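You operate a simulated robot arm through the tools that you are given. There is no shell and no other tool.

Carry out the task below with a simulated robot arm. There is one attempt and no reset: what you move stays moved.

## Task
Seal the bag at MID heat and stand it in the yellow crate.
Fine: the bag under the bar; switch the sealer off; leave the other bags. Set down upright: bag.

The check looks at the end state, three seconds after you hand in, the way a careful person would. Anything else that was tipped, shoved, dropped, spilled or broken makes it a failure. A push-on lid holds only when it is set on centred and level and pressed home; a screw cap is set on level and turned clockwise until tight.

## Robot
A 7-joint arm with a two-finger parallel gripper, fixed in place. Base frame: the origin is at the foot of the arm, x ahead of it, y to its left, z up. Units: m, degrees, N and s.
Its first joint turns from -132.0 to 132.0 degrees. Payload 3.91 kg.
The TCP is the grasp point between the finger pads, 0.03 m short of the fingertips. In the tool frame z runs along the fingers and y along their closing line. Largest opening 0.11 m; finger width 0.02, thickness 0.01; the body of the gripper, 0.048 by 0.112 m, starts 0.055 m behind the TCP.
Orientation is told as [roll, pitch, yaw] about the base's x, y, z axes, in that order, counted from this pose: with the fingers straight down and closing along the base's y, the tool's x points along the base's -x, its y along +y and its z along -z.

## Interface
- The arm moves only by the tool arm_command. Its argument "rows" is a list that holds one entry, the list of rows, each a list of 7 numbers: the shift along the tool's x, y, z in m, then the turn, a rotation vector about the tool's x, y, z in rad, then the finger opening in m, from 0 to 0.11. In form: [[[x, y, z, ax, ay, az, fingers], ...]]. A call has 1 to 20 rows; each row is the pose to reach, as a shift and turn from the pose commanded when the call began, along the tool's axes at that moment. A row lasts 0.2 s, in which the tool goes at most 0.05 m and 8.6 degrees; a call with a longer step from one row to the next is refused whole, and so is a gripper value outside its range. A pose out of reach is approached as far as the arm can. The call stops where the force on the tool passes 80 N (or 10 N more than at its start, if that is more) or the arm is blocked; 0.2 s more then pass. Each finger travels about 0.108 m/s and halts on what it meets, pressing with about 38 N; the grip force reading is that of the motor and also rises with nothing between the fingers. The clock runs only during rows and for 0.2 s after the last one: add rows that repeat a pose to give the fingers time. It gives the time, the measured TCP pose, the force on the tool (base axes), the opening and the grip force at its end, in the units of the frame above (readings bear some noise), with the torque about the TCP (base axes, N m) and any sound that the robot's microphone picked up.
- Cameras (640 x 400 px; columns grow to the right, rows downward): "scene" is fixed at [0.3978, -0.4947, 1.5524]; the picture's right is [1.00, 0.07, 0.00], its down [0.03, -0.45, -0.89] and it looks along [-0.07, 0.89, -0.45] (base axes); focal length 359 px, centre (320, 200). "wrist" rides on the gripper at [0.072, 0.017, -0.103] in the tool frame; the picture's right is [-0.23, 0.97, 0.00], its down [-0.76, -0.18, -0.62] and it looks along [-0.61, -0.14, 0.78] (tool axes); focal length 222 px, centre (320, 200). There is no depth. A picture from a camera that has moved, and an enlarged one, comes with that camera's place and axes in the base frame and with its lens. The place of the scene camera against the robot may be out by one fixed shift of up to 0.012 m in any direction.
- get_image(camera): a new picture of that camera. It takes no simulated time.
- close_up(camera, box): a new picture of the part [left, top, right, bottom] of that camera's present view, enlarged. It takes no simulated time.
- job_done(): hands the job in; it is judged then, once.

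Nothing tells you positions but the pictures and the camera data. Unless the task says otherwise, let go and move clear before handing in.

The tools are called after "Request:" as a command line: name --argument value ..., lists and objects as JSON in quotes. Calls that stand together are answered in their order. arm_command: Moves the arm, as the interface text tells. Its arguments: {"type":"object","properties":{"rows":{"type":"array","items":{"type":"array","items":{"type":"array","items":{"type":"number"}}}}},"required":["rows"]} The other tools are called the same way: get_image (camera) takes a picture; close_up (camera, box) takes an enlarged picture of a part of a camera's view; job_done () hands the job in.

At the start:

```text
time_s: 0.0
tool_pos: [0.0422, 0.5477, 1.3347]
ee_rot: [0.0, 0.0, 0.1]
contact_force: [0.6, 0.0, -0.4]
wrist_torque: [0.03, -0.01, 0.01]
finger_gap: 0.1099
grasp_force: 0.0
```

scene: 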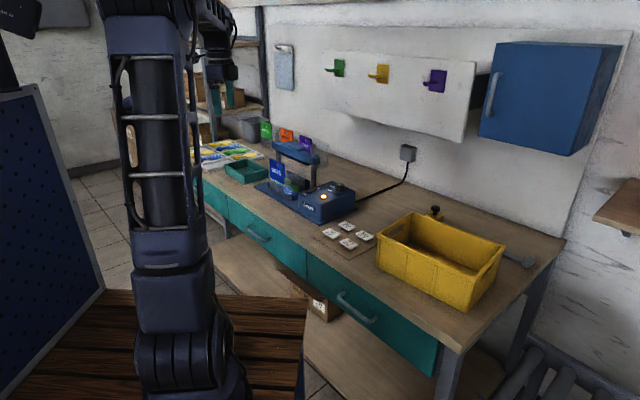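
wrist: 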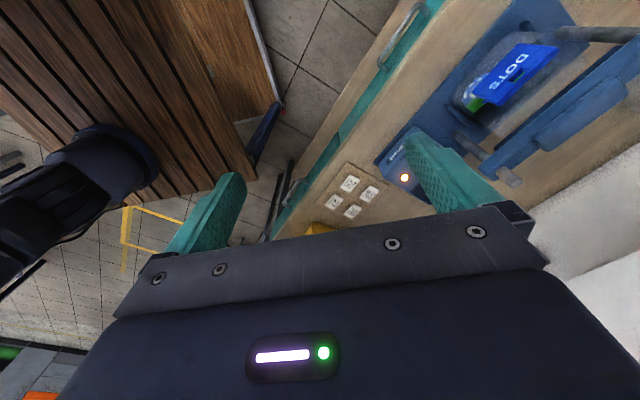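

I see a bench with a blue heat sealer with a bag labelled "DOTS" near the bar, a yellow crate, labels and other bags at the back. I'll look closer at the sealer and its controls first.

Request:
close_up --camera "scene" --box '[240, 120, 380, 230]'

Request:
close_up --camera "scene" --box '[300, 170, 380, 260]'

Request:
close_up --camera "scene" --box '[360, 190, 560, 320]'

Request:
close_up --camera "wrist" --box '[360, 0, 640, 200]'

Request:
close_up --camera "scene" --box '[180, 100, 330, 200]'

```text
3.64 times, centred on (310, 175) of scene
camera zoom: at [0.3978, -0.4947, 1.5524], right [1.0, 0.07, 0.0], down [0.03, -0.45, -0.89], along [-0.07, 0.89, -0.45], focal length 1307 px, centre (356, 291)
```

zoom: 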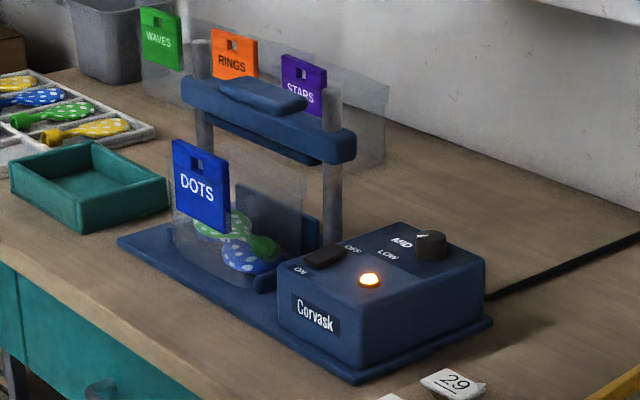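

```text
4.44 times, centred on (340, 215) of scene
camera zoom: at [0.3978, -0.4947, 1.5524], right [1.0, 0.07, 0.0], down [0.03, -0.45, -0.89], along [-0.07, 0.89, -0.45], focal length 1598 px, centre (231, 133)
```

zoom: 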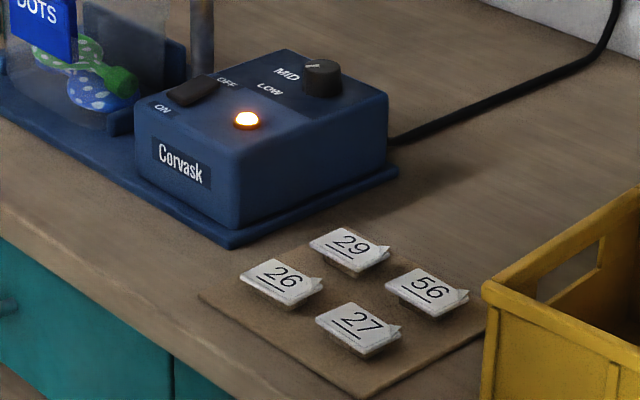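

```text
3.08 times, centred on (460, 255) of scene
camera zoom: at [0.3978, -0.4947, 1.5524], right [1.0, 0.07, 0.0], down [0.03, -0.45, -0.89], along [-0.07, 0.89, -0.45], focal length 1106 px, centre (-111, 31)
```

zoom: 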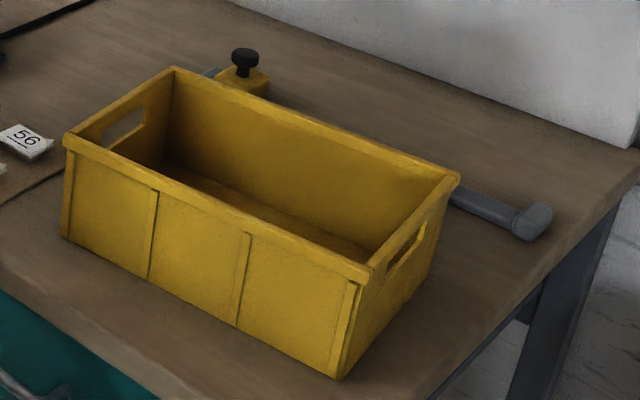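

```text
2.00 times, centred on (500, 100) of wrist
camera zoom: at [-0.0296, 0.5648, 1.4354], right [0.23, 0.97, 0.0], down [0.76, -0.18, 0.62], along [0.61, -0.14, -0.78], focal length 444 px, centre (-40, 400)
```

zoom: 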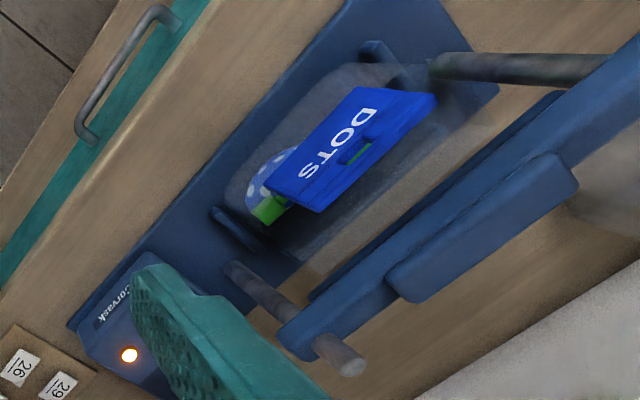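

```text
4.00 times, centred on (255, 150) of scene
camera zoom: at [0.3978, -0.4947, 1.5524], right [1.0, 0.07, 0.0], down [0.03, -0.45, -0.89], along [-0.07, 0.89, -0.45], focal length 1438 px, centre (580, 400)
```

zoom: 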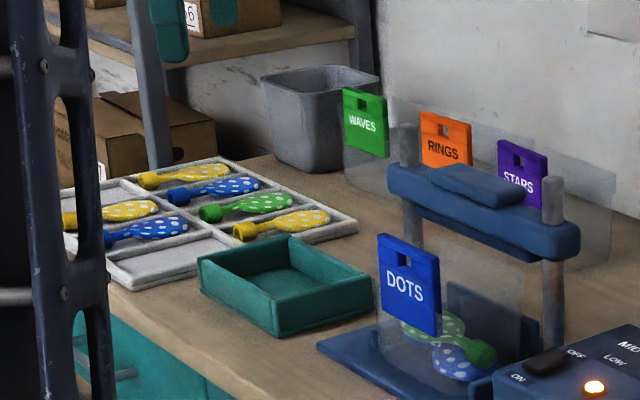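

The DOTS bag stands in front of the sealer bar, around (0.11, 0.87), with the bar about 0.1 m behind it. The lamp and controls are near (0.32, 0.70), and the bench runs at about -40°. I'll swing the wrist camera round to face the sealer squarely.

Request:
arm_command --rows '[[[0.005, 0.027, 0.019, 0, 0, -0.125, 0.11], [0.01, 0.055, 0.038, 0, 0, -0.25, 0.11], [0.015, 0.082, 0.058, 0, 0, -0.375, 0.11], [0.02, 0.109, 0.077, 0, 0, -0.5, 0.11], [0.025, 0.136, 0.096, 0, 0, -0.624, 0.11], [0.03, 0.164, 0.115, 0, 0, -0.75, 0.11], [0.035, 0.191, 0.135, 0, 0, -0.873, 0.11]]]'

Request:
get_image --camera "wrist"

```text
time_s: 1.6
tool_pos: [0.007, 0.7378, 1.1984]
ee_rot: [0.1, -0.1, 50.1]
contact_force: [0.1, -0.4, 0.4]
wrist_torque: [0.06, 0.0, 0.0]
finger_gap: 0.1103
grasp_force: 0.1
```

```text
taken
camera wrist: at [-0.052, 0.6938, 1.3003], right [-0.6, 0.8, 0.0], down [0.62, 0.47, 0.62], along [0.5, 0.38, -0.78], focal length 222 px, centre (320, 200)
```

wrist: 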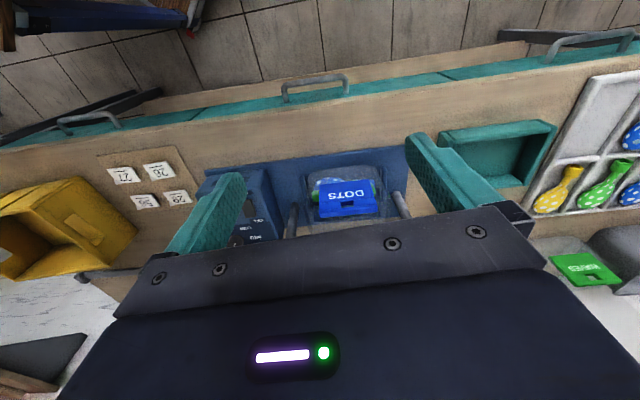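

The bag stands in front of the bar, but the gripper hides the bar from this side. I'll take tighter close-ups of the sealer, bag and dial.

Request:
close_up --camera "scene" --box '[264, 130, 334, 205]'

Request:
close_up --camera "scene" --box '[315, 172, 365, 207]'

Request:
close_up --camera "wrist" --box '[190, 130, 430, 260]'

```text
5.33 times, centred on (299, 168) of scene
camera zoom: at [0.3978, -0.4947, 1.5524], right [1.0, 0.07, 0.0], down [0.03, -0.45, -0.89], along [-0.07, 0.89, -0.45], focal length 1917 px, centre (432, 373)
```

zoom: 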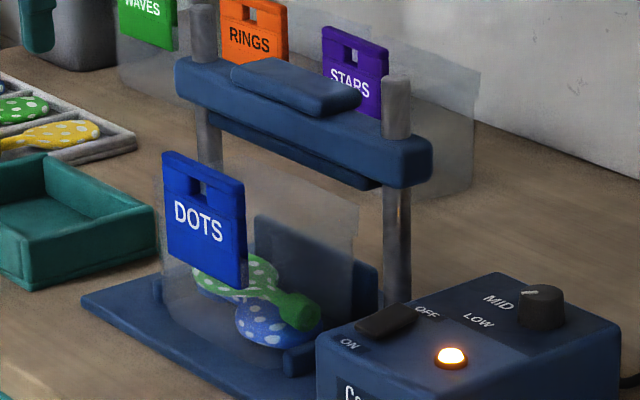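

```text
11.43 times, centred on (340, 190) of scene
camera zoom: at [0.3978, -0.4947, 1.5524], right [1.0, 0.07, 0.0], down [0.03, -0.45, -0.89], along [-0.07, 0.89, -0.45], focal length 4108 px, centre (91, 320)
```

zoom: 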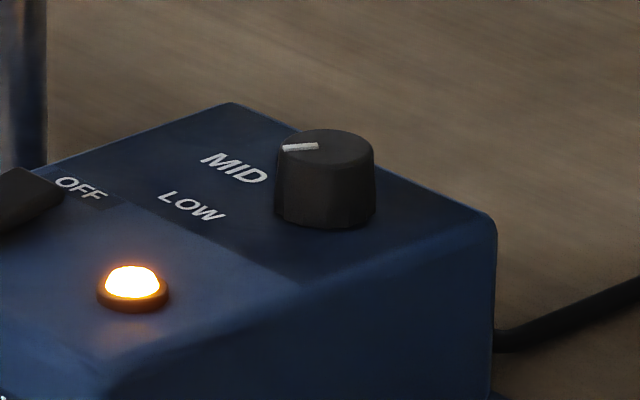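

```text
2.67 times, centred on (310, 195) of wrist
camera zoom: at [-0.052, 0.6938, 1.3003], right [-0.6, 0.8, 0.0], down [0.62, 0.47, 0.62], along [0.5, 0.38, -0.78], focal length 592 px, centre (347, 213)
```

zoom: 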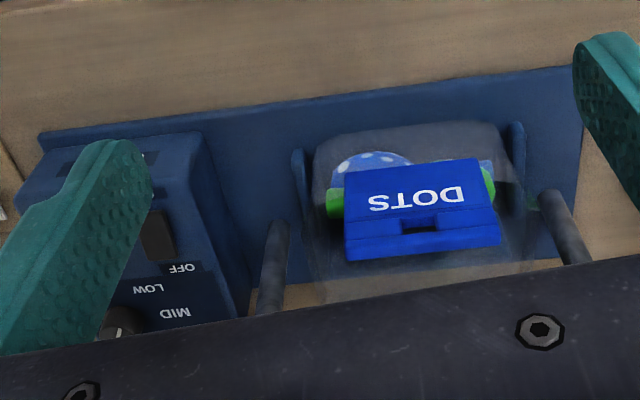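

The dial pointer seems to point towards LOW, so I want a view from above the control box to be sure. I'll move the wrist camera there.

Request:
arm_command --rows '[[[-0.019, -0.04, 0.007, 0, 0, 0, 0.11], [-0.038, -0.079, 0.014, 0, 0, 0, 0.11], [-0.057, -0.119, 0.021, 0, 0, 0, 0.11], [-0.077, -0.159, 0.028, 0, 0, 0, 0.11], [-0.096, -0.198, 0.035, 0, 0, 0, 0.11], [-0.115, -0.238, 0.042, 0, 0, 0, 0.11]]]'

Request:
get_image --camera "wrist"

Request:
close_up --camera "wrist" --box '[240, 130, 400, 240]'

```text
time_s: 3.0
tool_pos: [0.2623, 0.6734, 1.1568]
ee_rot: [0.0, 0.0, 50.1]
contact_force: [-0.3, 0.6, 0.4]
wrist_torque: [-0.03, -0.02, 0.03]
finger_gap: 0.1097
grasp_force: 0.1
```

```text
taken
camera wrist: at [0.205, 0.6285, 1.2586], right [-0.6, 0.8, 0.0], down [0.63, 0.47, 0.62], along [0.5, 0.37, -0.78], focal length 222 px, centre (320, 200)
```

wrist: 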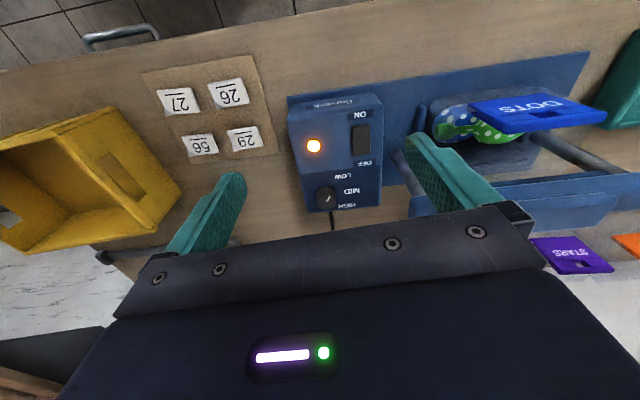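

```text
3.64 times, centred on (320, 185) of wrist
camera zoom: at [0.205, 0.6285, 1.2586], right [-0.6, 0.8, 0.0], down [0.63, 0.47, 0.62], along [0.5, 0.37, -0.78], focal length 808 px, centre (320, 254)
```

zoom: 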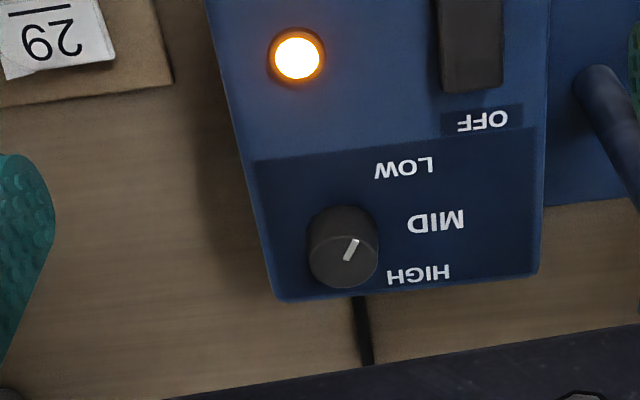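

The pointer is on LOW, and MID is about 45° clockwise from above. The knob centre is about (0.379, 0.774), with its top at z ≈ 0.981. I'll move above it with the fingers partly closed.

Request:
arm_command --rows '[[[-0.038, -0.006, 0.01, 0, 0, 0, 0.09], [-0.076, -0.012, 0.03, 0, 0, 0, 0.07], [-0.114, -0.019, 0.05, 0, 0, 0, 0.06], [-0.152, -0.025, 0.07, 0, 0, 0, 0.06], [-0.152, -0.025, 0.1, 0, 0, 0, 0.06]]]'

Request:
get_image --camera "wrist"

Request:
close_up --camera "scene" --box '[280, 120, 400, 210]'

```text
time_s: 4.2
tool_pos: [0.3795, 0.7738, 1.0571]
ee_rot: [0.1, 0.0, 49.9]
contact_force: [0.3, 0.3, 1.0]
wrist_torque: [0.0, 0.0, 0.01]
finger_gap: 0.0602
grasp_force: 0.1
```

```text
taken
camera wrist: at [0.3213, 0.73, 1.1591], right [-0.6, 0.8, 0.0], down [0.63, 0.47, 0.62], along [0.5, 0.37, -0.78], focal length 222 px, centre (320, 200)
```

wrist: 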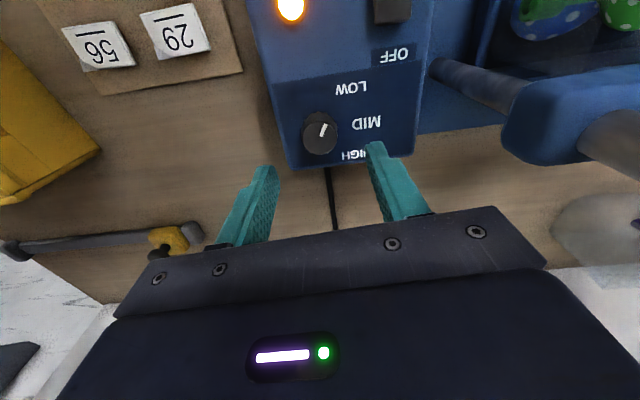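

```text
4.44 times, centred on (340, 165) of scene
camera zoom: at [0.3978, -0.4947, 1.5524], right [1.0, 0.07, 0.0], down [0.03, -0.45, -0.89], along [-0.07, 0.89, -0.45], focal length 1598 px, centre (231, 356)
```

zoom: 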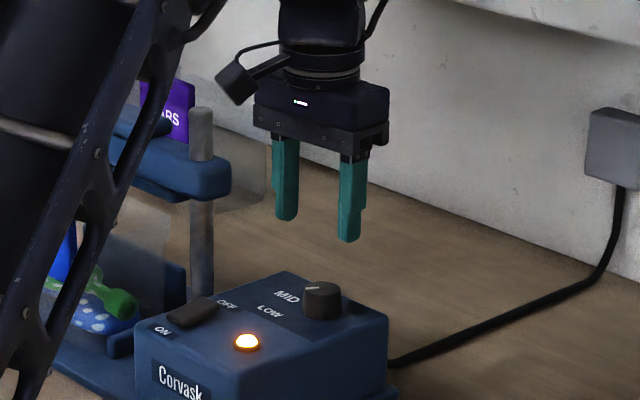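

The knob is centred between the fingers. I'll lower and close on it.

Request:
arm_command --rows '[[[0, 0, 0.03, 0, 0, 0, 0.06], [0, 0, 0.058, 0, 0, 0, 0.06], [0, 0, 0.058, 0, 0, 0, 0.04], [0, 0, 0.058, 0, 0, 0, 0.02], [0, 0, 0.058, 0, 0, 0, 0.02], [0, 0, 0.058, 0, 0, 0, 0.02]]]'

Request:
close_up --camera "wrist" --box '[240, 80, 400, 240]'

```text
time_s: 5.6
tool_pos: [0.3822, 0.7724, 0.9976]
ee_rot: [-0.1, 0.0, 50.0]
contact_force: [11.9, -11.9, -0.1]
wrist_torque: [-0.43, -0.5, -0.22]
finger_gap: 0.0331
grasp_force: 44.9
```

```text
2.50 times, centred on (320, 160) of wrist
camera zoom: at [0.3228, 0.7292, 1.1005], right [-0.6, 0.8, 0.0], down [0.63, 0.47, 0.62], along [0.5, 0.37, -0.78], focal length 555 px, centre (320, 300)
```

zoom: 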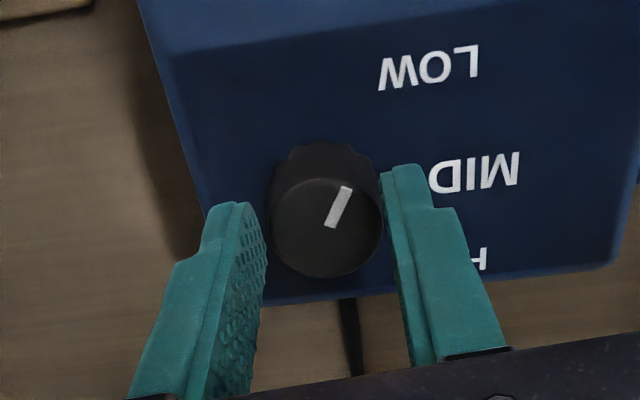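

The fingers hold the knob, pushed slightly to one side. I'll correct that by 3 mm and turn it 45° clockwise.

Request:
arm_command --rows '[[[0, -0.003, 0, 0, 0, 0, 0.02], [0, -0.003, 0, 0, 0, 0.13, 0.02], [0, -0.003, 0, 0, 0, 0.26, 0.02], [0, -0.003, 0, 0, 0, 0.39, 0.02], [0, -0.003, 0, 0, 0, 0.52, 0.02], [0, -0.003, 0, 0, 0, 0.65, 0.02], [0, -0.003, 0, 0, 0, 0.785, 0.02], [0, -0.003, 0, 0, 0, 0.785, 0.02]]]'

Request:
close_up --camera "wrist" --box '[240, 80, 400, 240]'

Request:
close_up --camera "scene" --box '[315, 172, 365, 207]'

```text
time_s: 7.2
tool_pos: [0.3799, 0.7771, 0.9995]
ee_rot: [0.6, 0.0, 8.4]
contact_force: [2.4, 27.1, -13.7]
wrist_torque: [0.86, -0.34, 0.17]
finger_gap: 0.0333
grasp_force: 45.3
stopped in row 7: the force on the tool passed its limit at 83 N (the readings are from after the stop); the commanded pose is now the measured one
```

```text
2.50 times, centred on (320, 160) of wrist
camera zoom: at [0.3059, 0.7826, 1.1007], right [0.08, 1.0, 0.01], down [0.78, -0.07, 0.62], along [0.62, -0.04, -0.78], focal length 555 px, centre (320, 300)
```

zoom: 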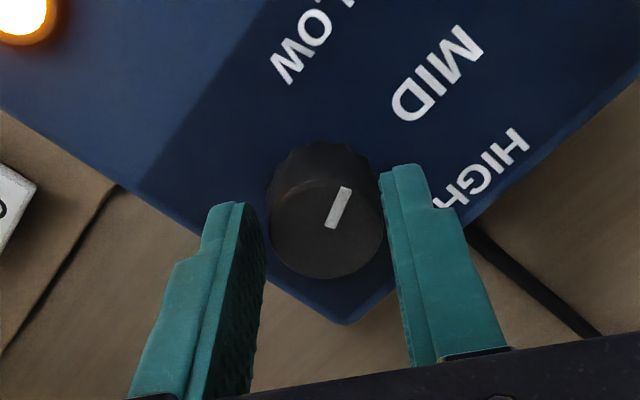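

```text
11.43 times, centred on (340, 190) of scene
camera zoom: at [0.3978, -0.4947, 1.5524], right [1.0, 0.07, 0.0], down [0.03, -0.45, -0.89], along [-0.07, 0.89, -0.45], focal length 4108 px, centre (91, 320)
```

zoom: 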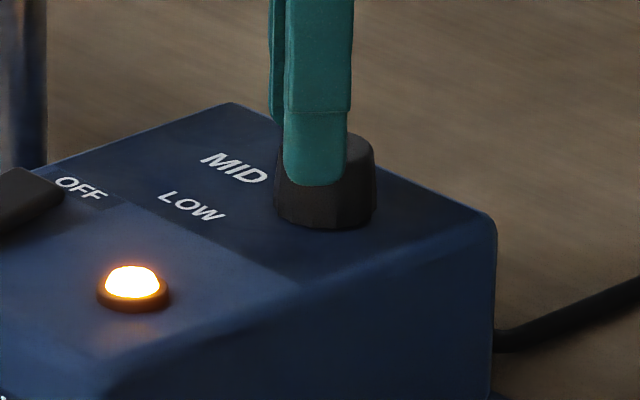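

The knob followed the grip and turned about 42°, now pointing close to MID. I'll release, rise a little and check the pointer from above.

Request:
arm_command --rows '[[[0, 0, 0, 0, 0, 0, 0.05], [0, 0, 0, 0, 0, 0, 0.06], [0, 0, -0.03, 0, 0, 0, 0.06], [0, 0, -0.06, 0, 0, 0, 0.06]]]'

Request:
close_up --camera "wrist" --box '[260, 60, 420, 200]'

Request:
close_up --camera "scene" --box '[315, 172, 365, 207]'

```text
time_s: 8.2
tool_pos: [0.3794, 0.7752, 1.0586]
ee_rot: [0.4, 0.0, 8.2]
contact_force: [0.0, -0.4, 0.5]
wrist_torque: [0.03, 0.0, 0.01]
finger_gap: 0.0599
grasp_force: 0.1
```

```text
2.86 times, centred on (340, 130) of wrist
camera zoom: at [0.306, 0.7811, 1.1616], right [0.09, 1.0, 0.01], down [0.78, -0.07, 0.62], along [0.62, -0.05, -0.78], focal length 635 px, centre (263, 400)
```

zoom: 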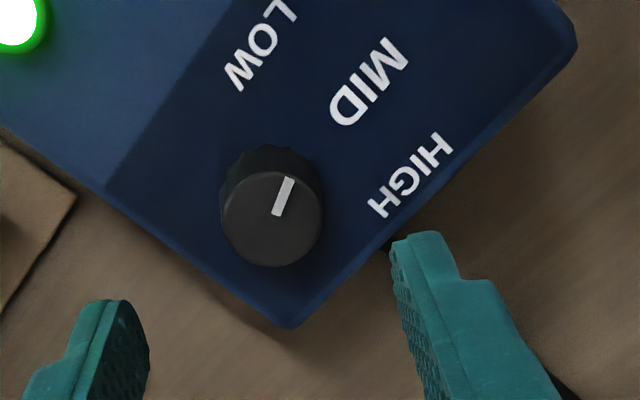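

```text
11.43 times, centred on (340, 190) of scene
camera zoom: at [0.3978, -0.4947, 1.5524], right [1.0, 0.07, 0.0], down [0.03, -0.45, -0.89], along [-0.07, 0.89, -0.45], focal length 4108 px, centre (91, 320)
```

zoom: 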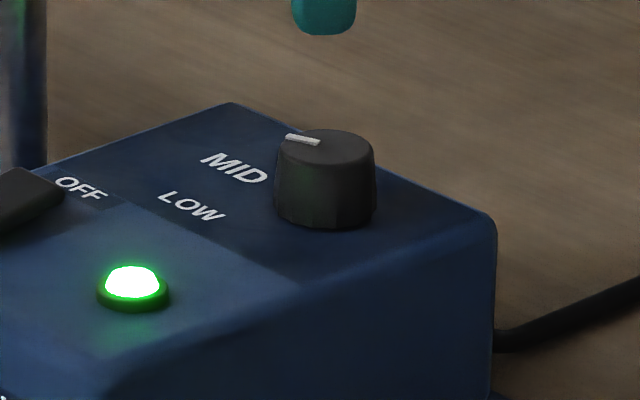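

The lamp has gone green, but the pointer is at about 157° while MID sits at about 140°. I'll re-grip and turn it about 17° further clockwise to point squarely at MID.

Request:
arm_command --rows '[[[-0.0048, 0.001, 0.03, 0, 0, 0, 0.06], [-0.0048, 0.001, 0.059, 0, 0, 0, 0.06], [-0.0048, 0.001, 0.059, 0, 0, 0, 0.04], [-0.0048, 0.001, 0.059, 0, 0, 0, 0.028], [-0.0048, 0.001, 0.059, 0, 0, 0, 0.028], [-0.0048, 0.001, 0.059, 0, 0, 0.06, 0.028], [-0.0048, 0.001, 0.059, 0, 0, 0.12, 0.028], [-0.0048, 0.001, 0.059, 0, 0, 0.18, 0.028], [-0.0048, 0.001, 0.059, 0, 0, 0.24, 0.028], [-0.0048, 0.001, 0.059, 0, 0, 0.3, 0.028], [-0.0048, 0.001, 0.059, 0, 0, 0.3, 0.028]]]'

Request:
arm_command --rows '[[[0, 0, 0, 0, 0, 0, 0.05], [0, 0, 0, 0, 0, 0, 0.06], [0, 0, -0.03, 0, 0, 0, 0.06], [0, 0, -0.06, 0, 0, 0, 0.06], [0, 0, -0.1, 0, 0, 0, 0.06]]]'

Request:
get_image --camera "wrist"

Request:
close_up --camera "scene" --box '[315, 172, 365, 207]'

```text
time_s: 10.6
tool_pos: [0.3845, 0.7746, 1.0016]
ee_rot: [0.5, 0.2, -9.0]
contact_force: [-2.6, -4.5, 2.2]
wrist_torque: [-0.16, 0.03, 0.0]
finger_gap: 0.0309
grasp_force: 2.4
```

```text
time_s: 11.8
tool_pos: [0.3842, 0.7744, 1.1016]
ee_rot: [0.6, 0.2, -9.1]
contact_force: [1.2, 0.3, 0.5]
wrist_torque: [0.01, 0.0, -0.03]
finger_gap: 0.0598
grasp_force: 0.1
```

```text
taken
camera wrist: at [0.3159, 0.8035, 1.2036], right [0.38, 0.93, 0.01], down [0.73, -0.3, 0.62], along [0.58, -0.23, -0.78], focal length 222 px, centre (320, 200)
```

wrist: 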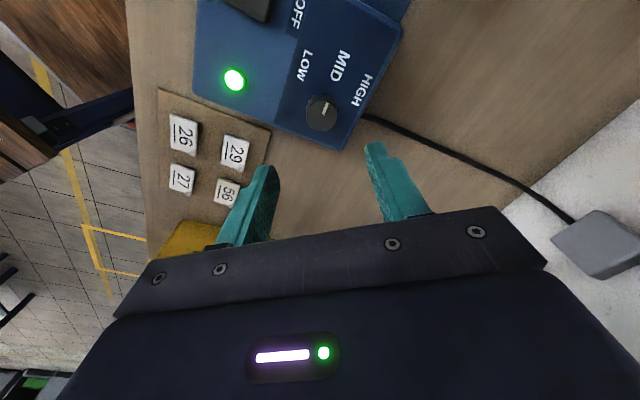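

```text
11.43 times, centred on (340, 190) of scene
camera zoom: at [0.3978, -0.4947, 1.5524], right [1.0, 0.07, 0.0], down [0.03, -0.45, -0.89], along [-0.07, 0.89, -0.45], focal length 4108 px, centre (91, 320)
```

zoom: 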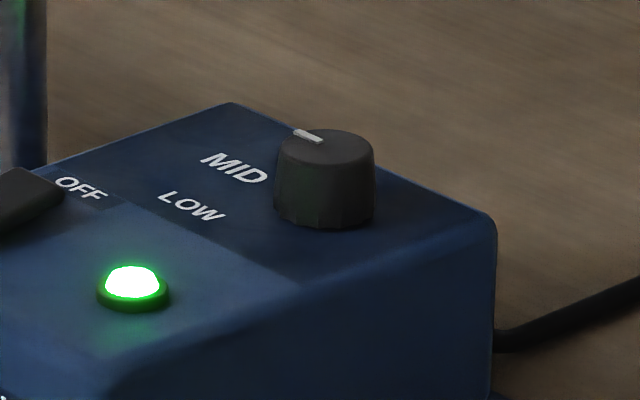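

Request:
close_up --camera "wrist" --box '[270, 40, 390, 150]'

```text
3.64 times, centred on (330, 95) of wrist
camera zoom: at [0.3159, 0.8035, 1.2036], right [0.38, 0.93, 0.01], down [0.73, -0.3, 0.62], along [0.58, -0.23, -0.78], focal length 808 px, centre (284, 582)
```

zoom: 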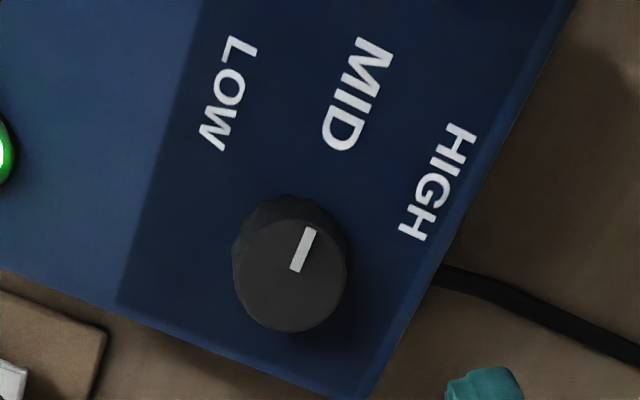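

The pointer now lines up with MID and the lamp is green. Next I'll turn the wrist so its camera looks along the bench at the sealer from the right, to see how bag and bar relate.

Request:
arm_command --rows '[[[0.001, -0.002, -0.01, 0, 0, -0.1445, 0.06], [0.002, -0.004, -0.02, 0, 0, -0.289, 0.06], [0.003, -0.006, -0.03, 0, 0, -0.4335, 0.06], [0.004, -0.008, -0.04, 0, 0, -0.578, 0.06], [0.005, -0.01, -0.04, 0, 0, -0.7225, 0.06], [0.006, -0.012, -0.04, 0, 0, -0.867, 0.06], [0.007, -0.014, -0.04, 0, 0, -1.0115, 0.06], [0.008, -0.016, -0.04, 0, 0, -1.156, 0.06], [0.009, -0.018, -0.04, 0, 0, -1.3005, 0.06], [0.01, -0.02, -0.04, 0, 0, -1.445, 0.06], [0.011, -0.022, -0.04, 0, 0, -1.5895, 0.06], [0.012, -0.024, -0.04, 0, 0, -1.734, 0.06], [0.013, -0.026, -0.04, 0, 0, -1.8785, 0.06], [0.014, -0.028, -0.04, 0, 0, -2.023, 0.06], [0.015, -0.03, -0.04, 0, 0, -2.1675, 0.06], [0.016, -0.03, -0.04, 0, 0, -2.312, 0.06], [0.017, -0.03, -0.04, 0, 0, -2.4565, 0.06], [0.018, -0.03, -0.04, 0, 0, -2.6, 0.06]]]'

Request:
get_image --camera "wrist"

Request:
get_image --camera "scene"

```text
time_s: 15.6
tool_pos: [0.362, 0.7477, 1.1409]
ee_rot: [-0.3, -0.4, 140.0]
contact_force: [-0.2, 0.3, 0.0]
wrist_torque: [-0.02, 0.02, 0.01]
finger_gap: 0.0601
grasp_force: 0.1
```

```text
taken
camera wrist: at [0.4074, 0.689, 1.242], right [-0.8, -0.6, 0.0], down [-0.47, 0.62, 0.63], along [-0.38, 0.5, -0.78], focal length 222 px, centre (320, 200)
```

wrist: 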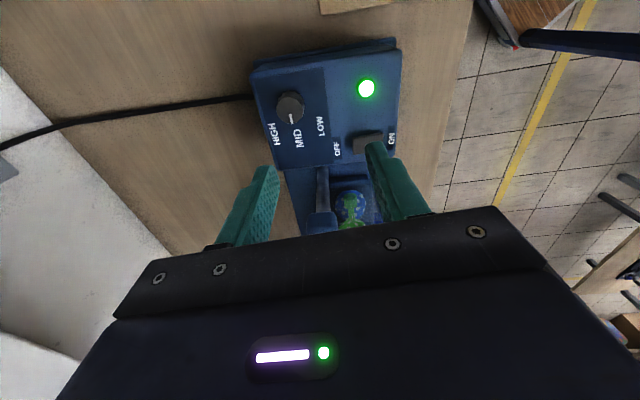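

```text
taken
```

scene: 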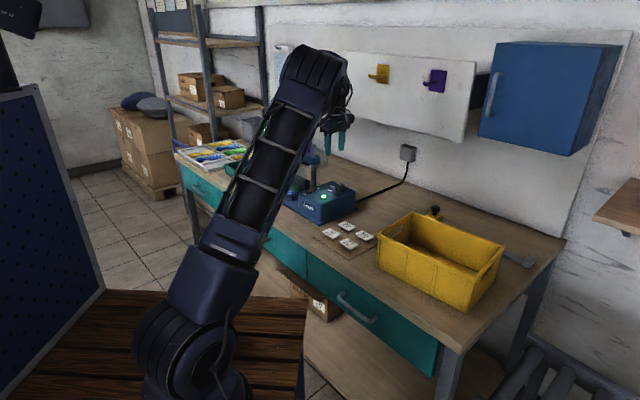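

From here the gripper hides the bar, so I'll tilt the tool to let the camera look nearly level along the sealer.

Request:
arm_command --rows '[[[0.015, 0, 0, 0, -0.13, 0, 0.09], [0.03, 0, 0, 0, -0.26, 0, 0.11], [0.045, 0, 0, 0, -0.39, 0, 0.11], [0.045, 0, 0, 0, -0.52, 0, 0.11]]]'

Request:
get_image --camera "wrist"

Request:
close_up --camera "wrist" --box '[240, 100, 420, 240]'

```text
time_s: 16.6
tool_pos: [0.3967, 0.719, 1.1406]
ee_rot: [-0.5, -30.3, 140.3]
contact_force: [-0.7, 0.1, -0.3]
wrist_torque: [-0.01, -0.05, -0.04]
finger_gap: 0.1101
grasp_force: 0.0
```

```text
taken
camera wrist: at [0.4733, 0.6338, 1.1922], right [-0.78, -0.62, 0.11], down [-0.15, 0.35, 0.92], along [-0.61, 0.7, -0.37], focal length 222 px, centre (320, 200)
```

wrist: 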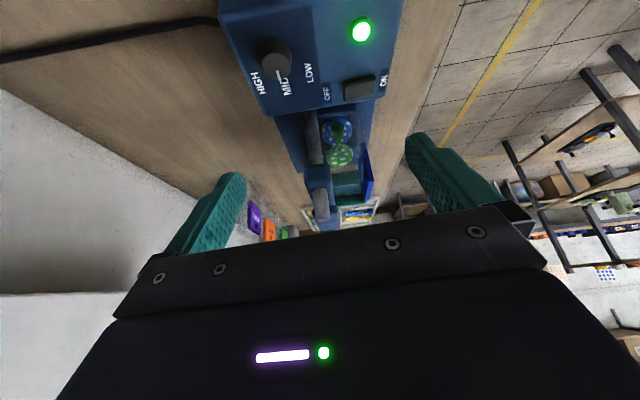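

```text
2.86 times, centred on (330, 170) of wrist
camera zoom: at [0.4733, 0.6338, 1.1922], right [-0.78, -0.62, 0.11], down [-0.15, 0.35, 0.92], along [-0.61, 0.7, -0.37], focal length 635 px, centre (291, 286)
```

zoom: 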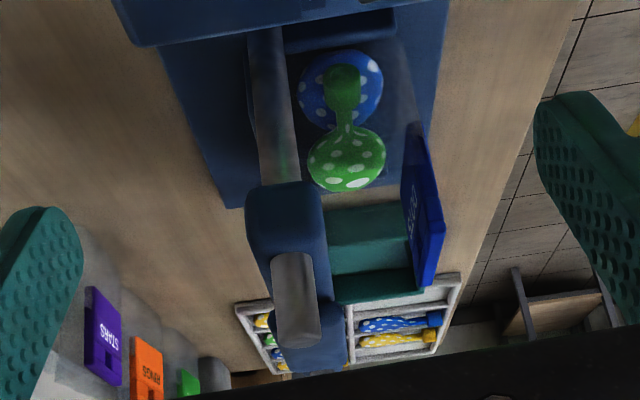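

Seen from the right, the card is on the front of the bag and the film reaches back towards the bar. I need to know how far back, so I'll look from above the control side.

Request:
arm_command --rows '[[[-0.03, 0, 0, 0, 0.13, 0, 0.11], [-0.07, 0, 0, 0, 0.26, 0, 0.11], [-0.11, 0, 0, 0, 0.39, 0, 0.11], [-0.156, 0, -0.001, 0, 0.525, 0, 0.11]]]'

Request:
get_image --camera "wrist"

Request:
close_up --camera "wrist" --box '[240, 110, 400, 230]'

Request:
close_up --camera "scene" --box '[254, 130, 354, 205]'

```text
time_s: 17.6
tool_pos: [0.2957, 0.8054, 1.2207]
ee_rot: [-0.4, 0.2, 139.7]
contact_force: [1.7, -0.4, 0.7]
wrist_torque: [0.0, 0.13, 0.01]
finger_gap: 0.1103
grasp_force: 0.0
```

```text
taken
camera wrist: at [0.3398, 0.7459, 1.3215], right [-0.8, -0.6, -0.01], down [-0.47, 0.62, 0.62], along [-0.37, 0.5, -0.78], focal length 222 px, centre (320, 200)
```

wrist: 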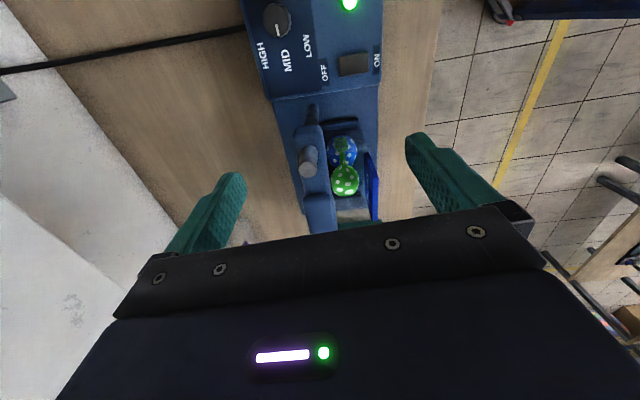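

```text
3.33 times, centred on (320, 170) of wrist
camera zoom: at [0.3398, 0.7459, 1.3215], right [-0.8, -0.6, -0.01], down [-0.47, 0.62, 0.62], along [-0.37, 0.5, -0.78], focal length 740 px, centre (320, 300)
```

zoom: 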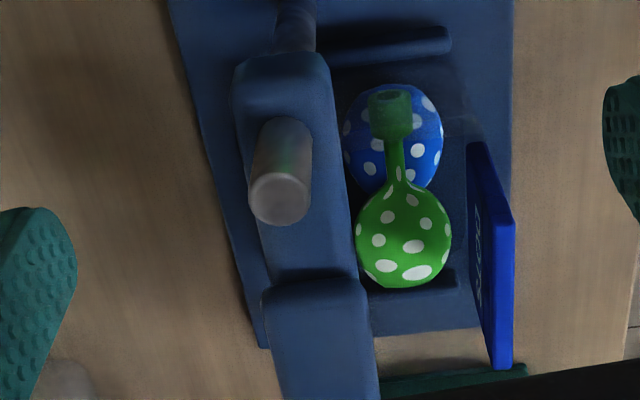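

```text
5.33 times, centred on (304, 168) of scene
camera zoom: at [0.3978, -0.4947, 1.5524], right [1.0, 0.07, 0.0], down [0.03, -0.45, -0.89], along [-0.07, 0.89, -0.45], focal length 1917 px, centre (405, 373)
```

zoom: 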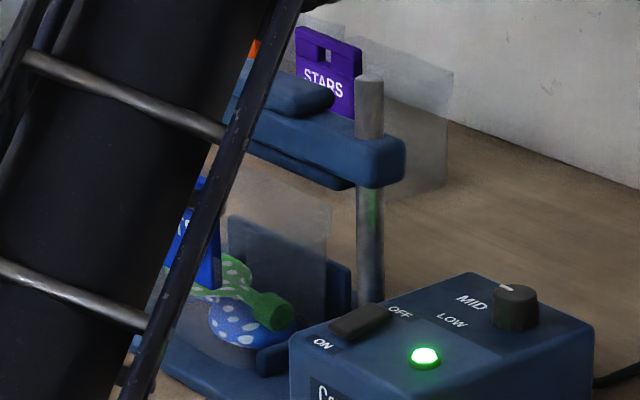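

The bag sits between two side ribs, with the anvil plate and bar just behind it. The upper film edge looks close to the bar, so I'll go round to the front for an upright close view.

Request:
arm_command --rows '[[[-0.01, 0.016, 0, 0, 0, -0.131, 0.11], [-0.02, 0.032, 0, 0, 0, -0.262, 0.11], [-0.03, 0.048, 0, 0, 0, -0.393, 0.11], [-0.04, 0.064, 0, 0, 0, -0.524, 0.11], [-0.05, 0.08, 0, 0, 0, -0.655, 0.11], [-0.06, 0.096, 0, 0, 0, -0.786, 0.11], [-0.07, 0.112, 0, 0, 0, -0.917, 0.11], [-0.08, 0.128, 0, 0, 0, -1.048, 0.11], [-0.09, 0.144, 0, 0, 0, -1.179, 0.11], [-0.1, 0.16, 0, 0, 0, -1.31, 0.11], [-0.11, 0.176, 0, 0, 0, -1.441, 0.11], [-0.11, 0.187, 0, 0, 0, -1.571, 0.11]]]'

Request:
get_image --camera "scene"

```text
time_s: 20.2
tool_pos: [0.0889, 0.7335, 1.2184]
ee_rot: [0.0, 0.5, -129.8]
contact_force: [1.6, 0.5, 0.5]
wrist_torque: [-0.01, 0.01, 0.05]
finger_gap: 0.1101
grasp_force: 0.0
```

```text
taken
```

scene: 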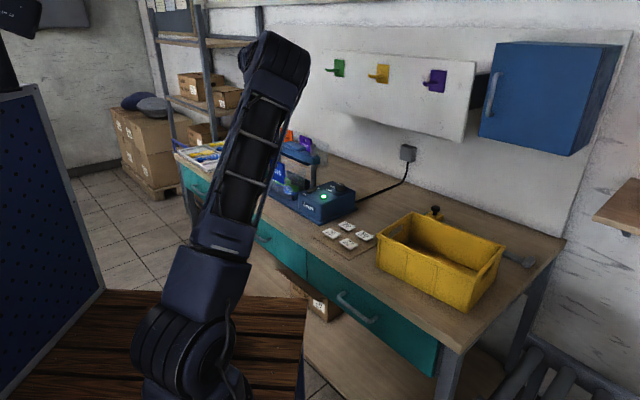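

The wrist reaches that heading. Now I'll tilt the fingers forward towards the sealer.

Request:
arm_command --rows '[[[0, 0, 0, 0, 0.131, 0, 0.11], [0, 0, 0, 0, 0.262, 0, 0.11], [0, 0, 0, 0, 0.393, 0, 0.11], [0, 0, 0, 0, 0.524, 0, 0.11], [0, 0, 0.01, 0, 0.655, 0, 0.11], [0, 0, 0.02, 0, 0.786, 0, 0.11], [0, 0, 0.03, 0, 0.917, 0, 0.11], [0, 0, 0.04, 0, 1.048, 0, 0.11], [0, 0, 0.05, 0, 1.179, 0, 0.11], [0, 0, 0.06, 0, 1.31, 0, 0.11], [0, 0, 0.07, 0, 1.44, 0, 0.11]]]'

Request:
get_image --camera "wrist"

Request:
get_image --camera "scene"

```text
time_s: 22.6
tool_pos: [0.0895, 0.7338, 1.1501]
ee_rot: [-1.2, 83.0, -131.2]
contact_force: [0.7, 0.1, 0.8]
wrist_torque: [-0.04, -0.01, 0.03]
finger_gap: 0.11
grasp_force: 0.1
```

```text
taken
camera wrist: at [0.042, 0.6513, 1.2323], right [0.73, -0.65, -0.23], down [-0.59, -0.43, -0.68], along [0.34, 0.63, -0.7], focal length 222 px, centre (320, 200)
```

wrist: 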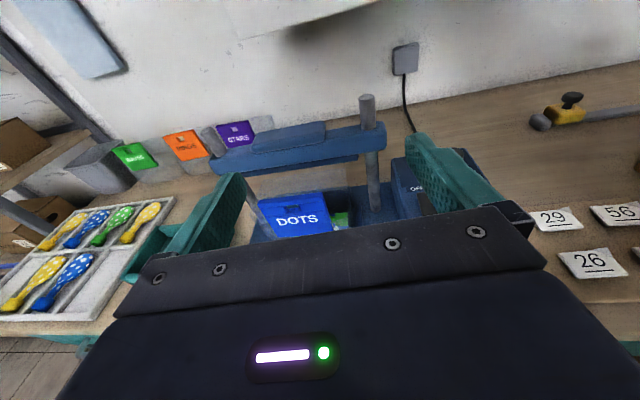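

```text
taken
```

scene: 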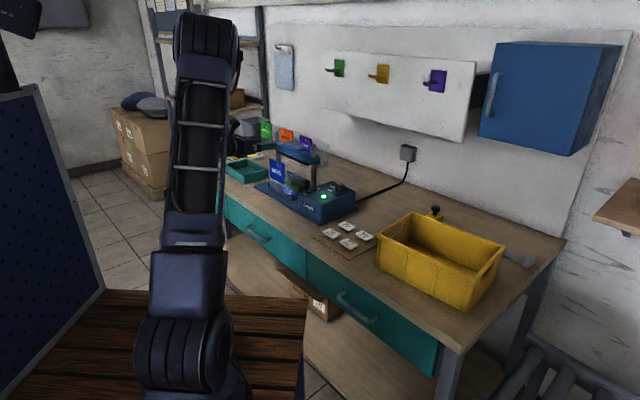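

Request:
close_up --camera "wrist" --box '[190, 80, 430, 250]'

Request:
close_up --camera "scene" --box '[254, 135, 334, 205]'

```text
2.35 times, centred on (310, 165) of wrist
camera zoom: at [0.042, 0.6513, 1.2323], right [0.73, -0.65, -0.23], down [-0.59, -0.43, -0.68], along [0.34, 0.63, -0.7], focal length 523 px, centre (344, 282)
```

zoom: 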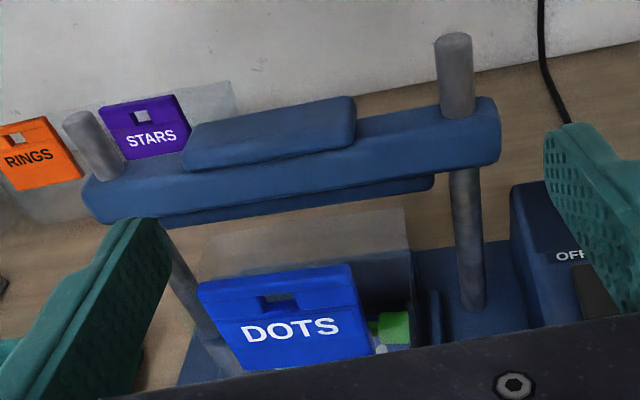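

```text
5.71 times, centred on (294, 170) of scene
camera zoom: at [0.3978, -0.4947, 1.5524], right [1.0, 0.07, 0.0], down [0.03, -0.45, -0.89], along [-0.07, 0.89, -0.45], focal length 2054 px, centre (469, 371)
```

zoom: 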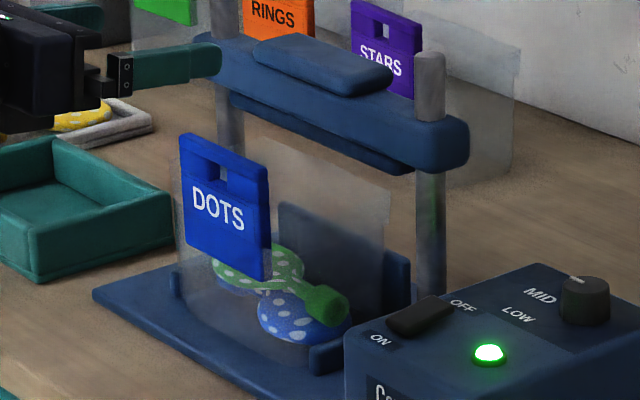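

The back film of the DOTS bag stands up right beneath the bar at n ≈ 0.825. So "the bag under the bar" simply names this bag and it's already in place. I'll bring the tool back to vertical and place closed fingers above the bar's pad at about (0.178, 0.939).

Request:
arm_command --rows '[[[0.01, 0, 0, 0, -0.1449, 0, 0.08], [0.02, 0, 0, 0, -0.2898, 0, 0.05], [0.03, 0, 0, 0, -0.4347, 0, 0.02], [0.04, 0, 0, 0, -0.5796, 0, 0.0], [0.05, 0, 0, 0, -0.7245, 0, 0.0], [0.06, 0, 0, 0, -0.8694, 0, 0.0], [0.07, 0, 0, 0, -1.0143, 0, 0.0], [0.07, 0, 0, 0, -1.1592, 0, 0.0], [0.07, 0, 0, 0, -1.3041, 0, 0.0], [0.07, 0, 0, 0, -1.449, 0, 0.0]]]'

```text
time_s: 24.8
tool_pos: [0.0942, 0.7395, 1.2193]
ee_rot: [-0.1, -0.2, -129.9]
contact_force: [0.4, -0.1, 0.7]
wrist_torque: [0.01, -0.01, 0.01]
finger_gap: 0.0001
grasp_force: 38.0
```

Request:
arm_command --rows '[[[0.041, -0.013, 0, 0, 0, 0, 0], [0.082, -0.026, 0, 0, 0, 0, 0], [0.123, -0.038, 0.01, 0, 0, 0, 0], [0.164, -0.051, 0.025, 0, 0, 0, 0], [0.2067, -0.0641, 0.04, 0, 0, 0, 0]]]'

Request:
get_image --camera "wrist"

Request:
close_up --camera "scene" --box '[230, 90, 350, 210]'

```text
time_s: 26.0
tool_pos: [0.1798, 0.9099, 1.1712]
ee_rot: [0.0, -0.2, -129.9]
contact_force: [0.6, 0.3, 1.0]
wrist_torque: [0.03, 0.0, 0.01]
finger_gap: 0.0
grasp_force: 38.0
out of reach, approached as far as the arm can: row 5
```

```text
taken
camera wrist: at [0.2407, 0.9555, 1.2731], right [0.6, -0.8, 0.0], down [-0.62, -0.47, 0.63], along [-0.5, -0.38, -0.78], focal length 222 px, centre (320, 200)
```

wrist: 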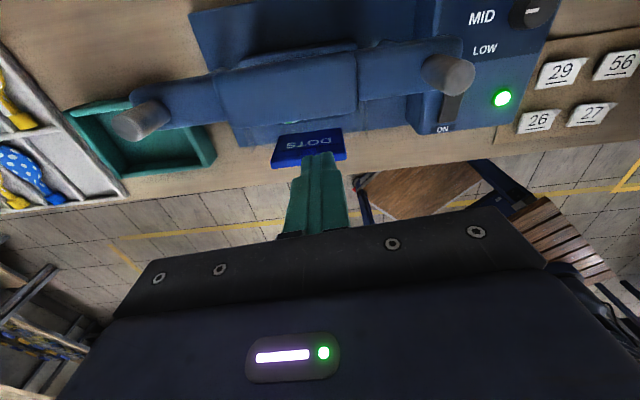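

```text
3.33 times, centred on (290, 150) of scene
camera zoom: at [0.3978, -0.4947, 1.5524], right [1.0, 0.07, 0.0], down [0.03, -0.45, -0.89], along [-0.07, 0.89, -0.45], focal length 1198 px, centre (420, 367)
```

zoom: 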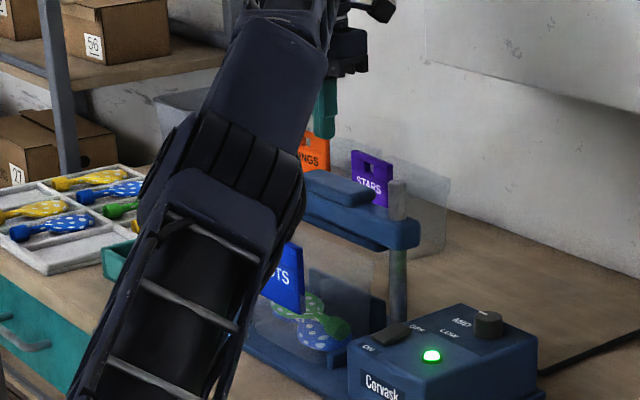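

The pad is just beyond reach at this height, but reach grows lower down or with a slight tilt. I'll look closely to fix the pad position first.

Request:
close_up --camera "wrist" --box '[100, 0, 500, 200]'

```text
1.60 times, centred on (300, 100) of wrist
camera zoom: at [0.2407, 0.9555, 1.2731], right [0.6, -0.8, 0.0], down [-0.62, -0.47, 0.63], along [-0.5, -0.38, -0.78], focal length 355 px, centre (352, 360)
```

zoom: 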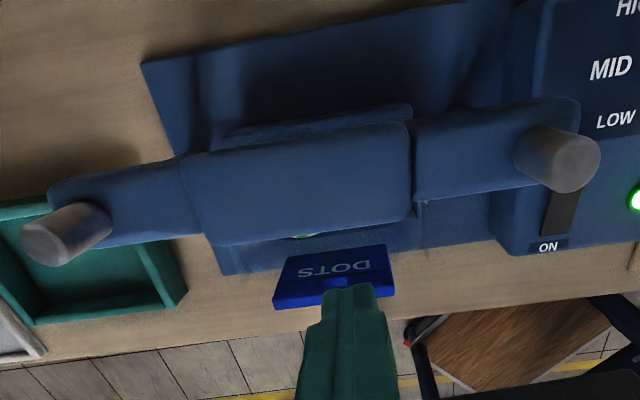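

In the sealer's own frame (about -45°) the film sits directly below the bar's centre, and the pad centre is about (0.191, 0.948, 1.077). I'll tilt the tool outward to gain reach.

Request:
arm_command --rows '[[[0, 0, 0, 0, 0.14, 0, 0], [0, 0, 0, 0, 0.28, 0, 0], [0, 0, 0, 0, 0.42, 0, 0], [0, 0, 0, 0, 0.42, 0, 0]]]'

```text
time_s: 27.0
tool_pos: [0.1812, 0.9104, 1.1706]
ee_rot: [-0.1, 24.0, -130.0]
contact_force: [-0.4, -0.3, 0.0]
wrist_torque: [-0.02, -0.02, 0.0]
finger_gap: 0.0001
grasp_force: 37.8
```

Request:
arm_command --rows '[[[0.007, -0.008, 0.028, 0, 0, 0, 0], [0.0135, -0.0167, 0.0559, 0, 0, 0, 0]]]'

Request:
get_image --camera "wrist"

Request:
close_up --camera "scene" --box '[240, 110, 360, 210]'

```text
time_s: 27.6
tool_pos: [0.1919, 0.9478, 1.1266]
ee_rot: [-0.1, 23.9, -130.1]
contact_force: [0.5, -0.3, 0.3]
wrist_torque: [0.01, -0.03, 0.01]
finger_gap: 0.0
grasp_force: 37.9
```

```text
taken
camera wrist: at [0.221, 0.9569, 1.2484], right [0.61, -0.79, -0.09], down [-0.75, -0.61, 0.26], along [-0.26, -0.09, -0.96], focal length 222 px, centre (320, 200)
```

wrist: 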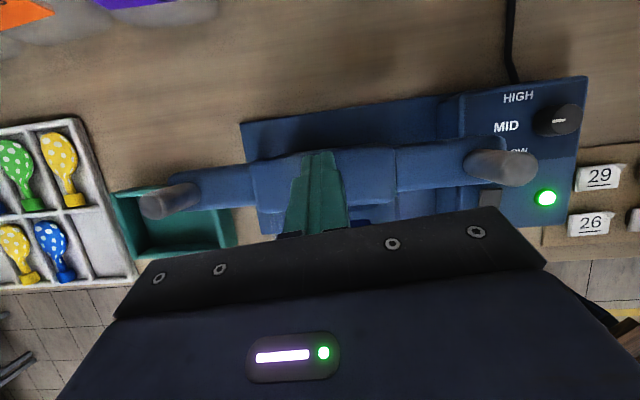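

```text
4.00 times, centred on (300, 160) of scene
camera zoom: at [0.3978, -0.4947, 1.5524], right [1.0, 0.07, 0.0], down [0.03, -0.45, -0.89], along [-0.07, 0.89, -0.45], focal length 1438 px, centre (400, 360)
```

zoom: 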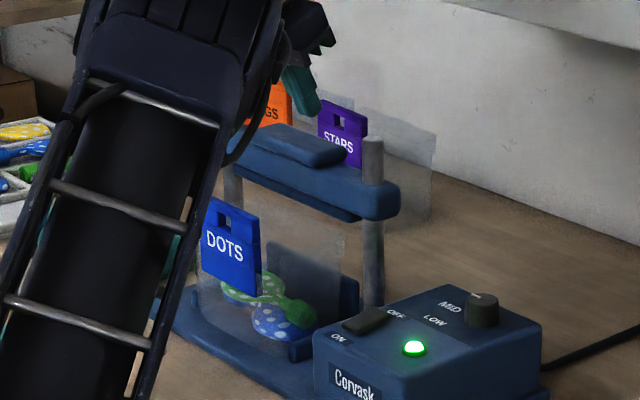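

Request:
close_up --camera "wrist" --box '[220, 120, 420, 240]'

```text
3.20 times, centred on (320, 180) of wrist
camera zoom: at [0.221, 0.9569, 1.2484], right [0.61, -0.79, -0.09], down [-0.75, -0.61, 0.26], along [-0.26, -0.09, -0.96], focal length 711 px, centre (320, 264)
```

zoom: 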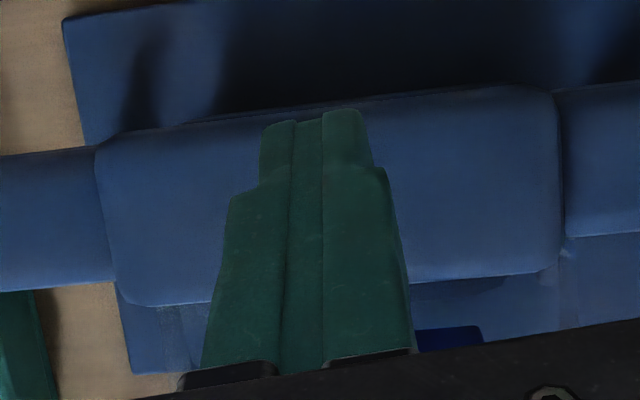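

The closed fingertips sit right over the pad's centre. I'll now press straight down in small steps.

Request:
arm_command --rows '[[[-0.0041, 0, 0.0091, 0, 0, 0, 0], [-0.0081, 0, 0.0183, 0, 0, 0, 0], [-0.0122, 0, 0.0274, 0, 0, 0, 0], [-0.0162, 0, 0.0366, 0, 0, 0, 0]]]'

Request:
close_up --camera "scene" --box '[240, 110, 360, 210]'

```text
time_s: 28.6
tool_pos: [0.1905, 0.9477, 1.0864]
ee_rot: [-0.2, 23.9, -130.0]
contact_force: [-0.7, 0.2, 5.0]
wrist_torque: [0.0, -0.03, 0.04]
finger_gap: 0.0
grasp_force: 37.8
```

```text
4.00 times, centred on (300, 160) of scene
camera zoom: at [0.3978, -0.4947, 1.5524], right [1.0, 0.07, 0.0], down [0.03, -0.45, -0.89], along [-0.07, 0.89, -0.45], focal length 1438 px, centre (400, 360)
```

zoom: 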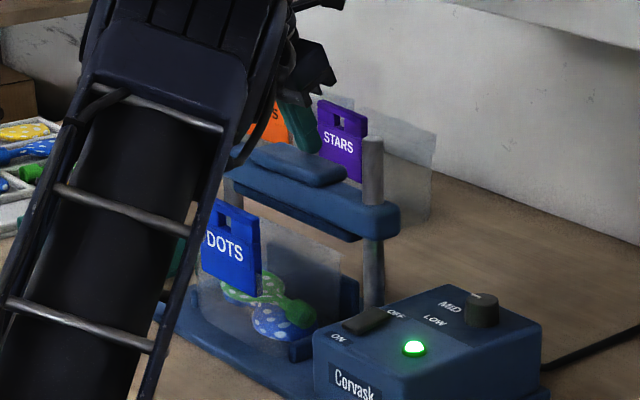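

The bar is moving down under a light push of about 5 N. I'll keep pressing.

Request:
arm_command --rows '[[[-0.0041, 0, 0.0091, 0, 0, 0, 0], [-0.0081, 0, 0.0183, 0, 0, 0, 0], [-0.0122, 0, 0.0274, 0, 0, 0, 0], [-0.0162, 0, 0.0366, 0, 0, 0, 0], [-0.0203, 0, 0.0457, 0, 0, 0, 0]]]'

Request:
close_up --camera "scene" --box '[240, 110, 360, 210]'

```text
time_s: 29.6
tool_pos: [0.192, 0.9496, 1.0604]
ee_rot: [-0.8, 25.0, -130.4]
contact_force: [-2.0, 1.2, 17.2]
wrist_torque: [0.06, -0.03, 0.02]
finger_gap: 0.0
grasp_force: 37.5
stopped in row 5: the force on the tool passed its limit at 92 N (the readings are from after the stop); the commanded pose is now the measured one
```

```text
4.00 times, centred on (300, 160) of scene
camera zoom: at [0.3978, -0.4947, 1.5524], right [1.0, 0.07, 0.0], down [0.03, -0.45, -0.89], along [-0.07, 0.89, -0.45], focal length 1438 px, centre (400, 360)
```

zoom: 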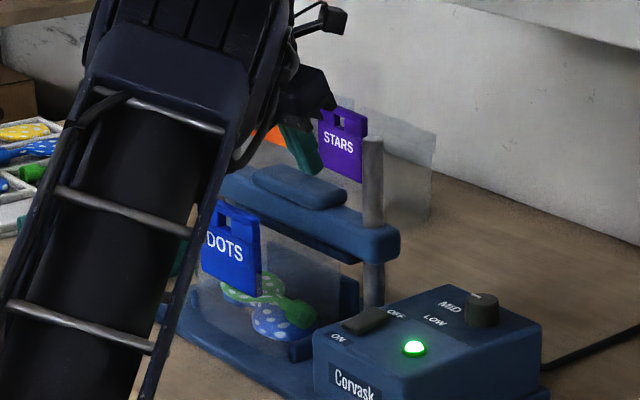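

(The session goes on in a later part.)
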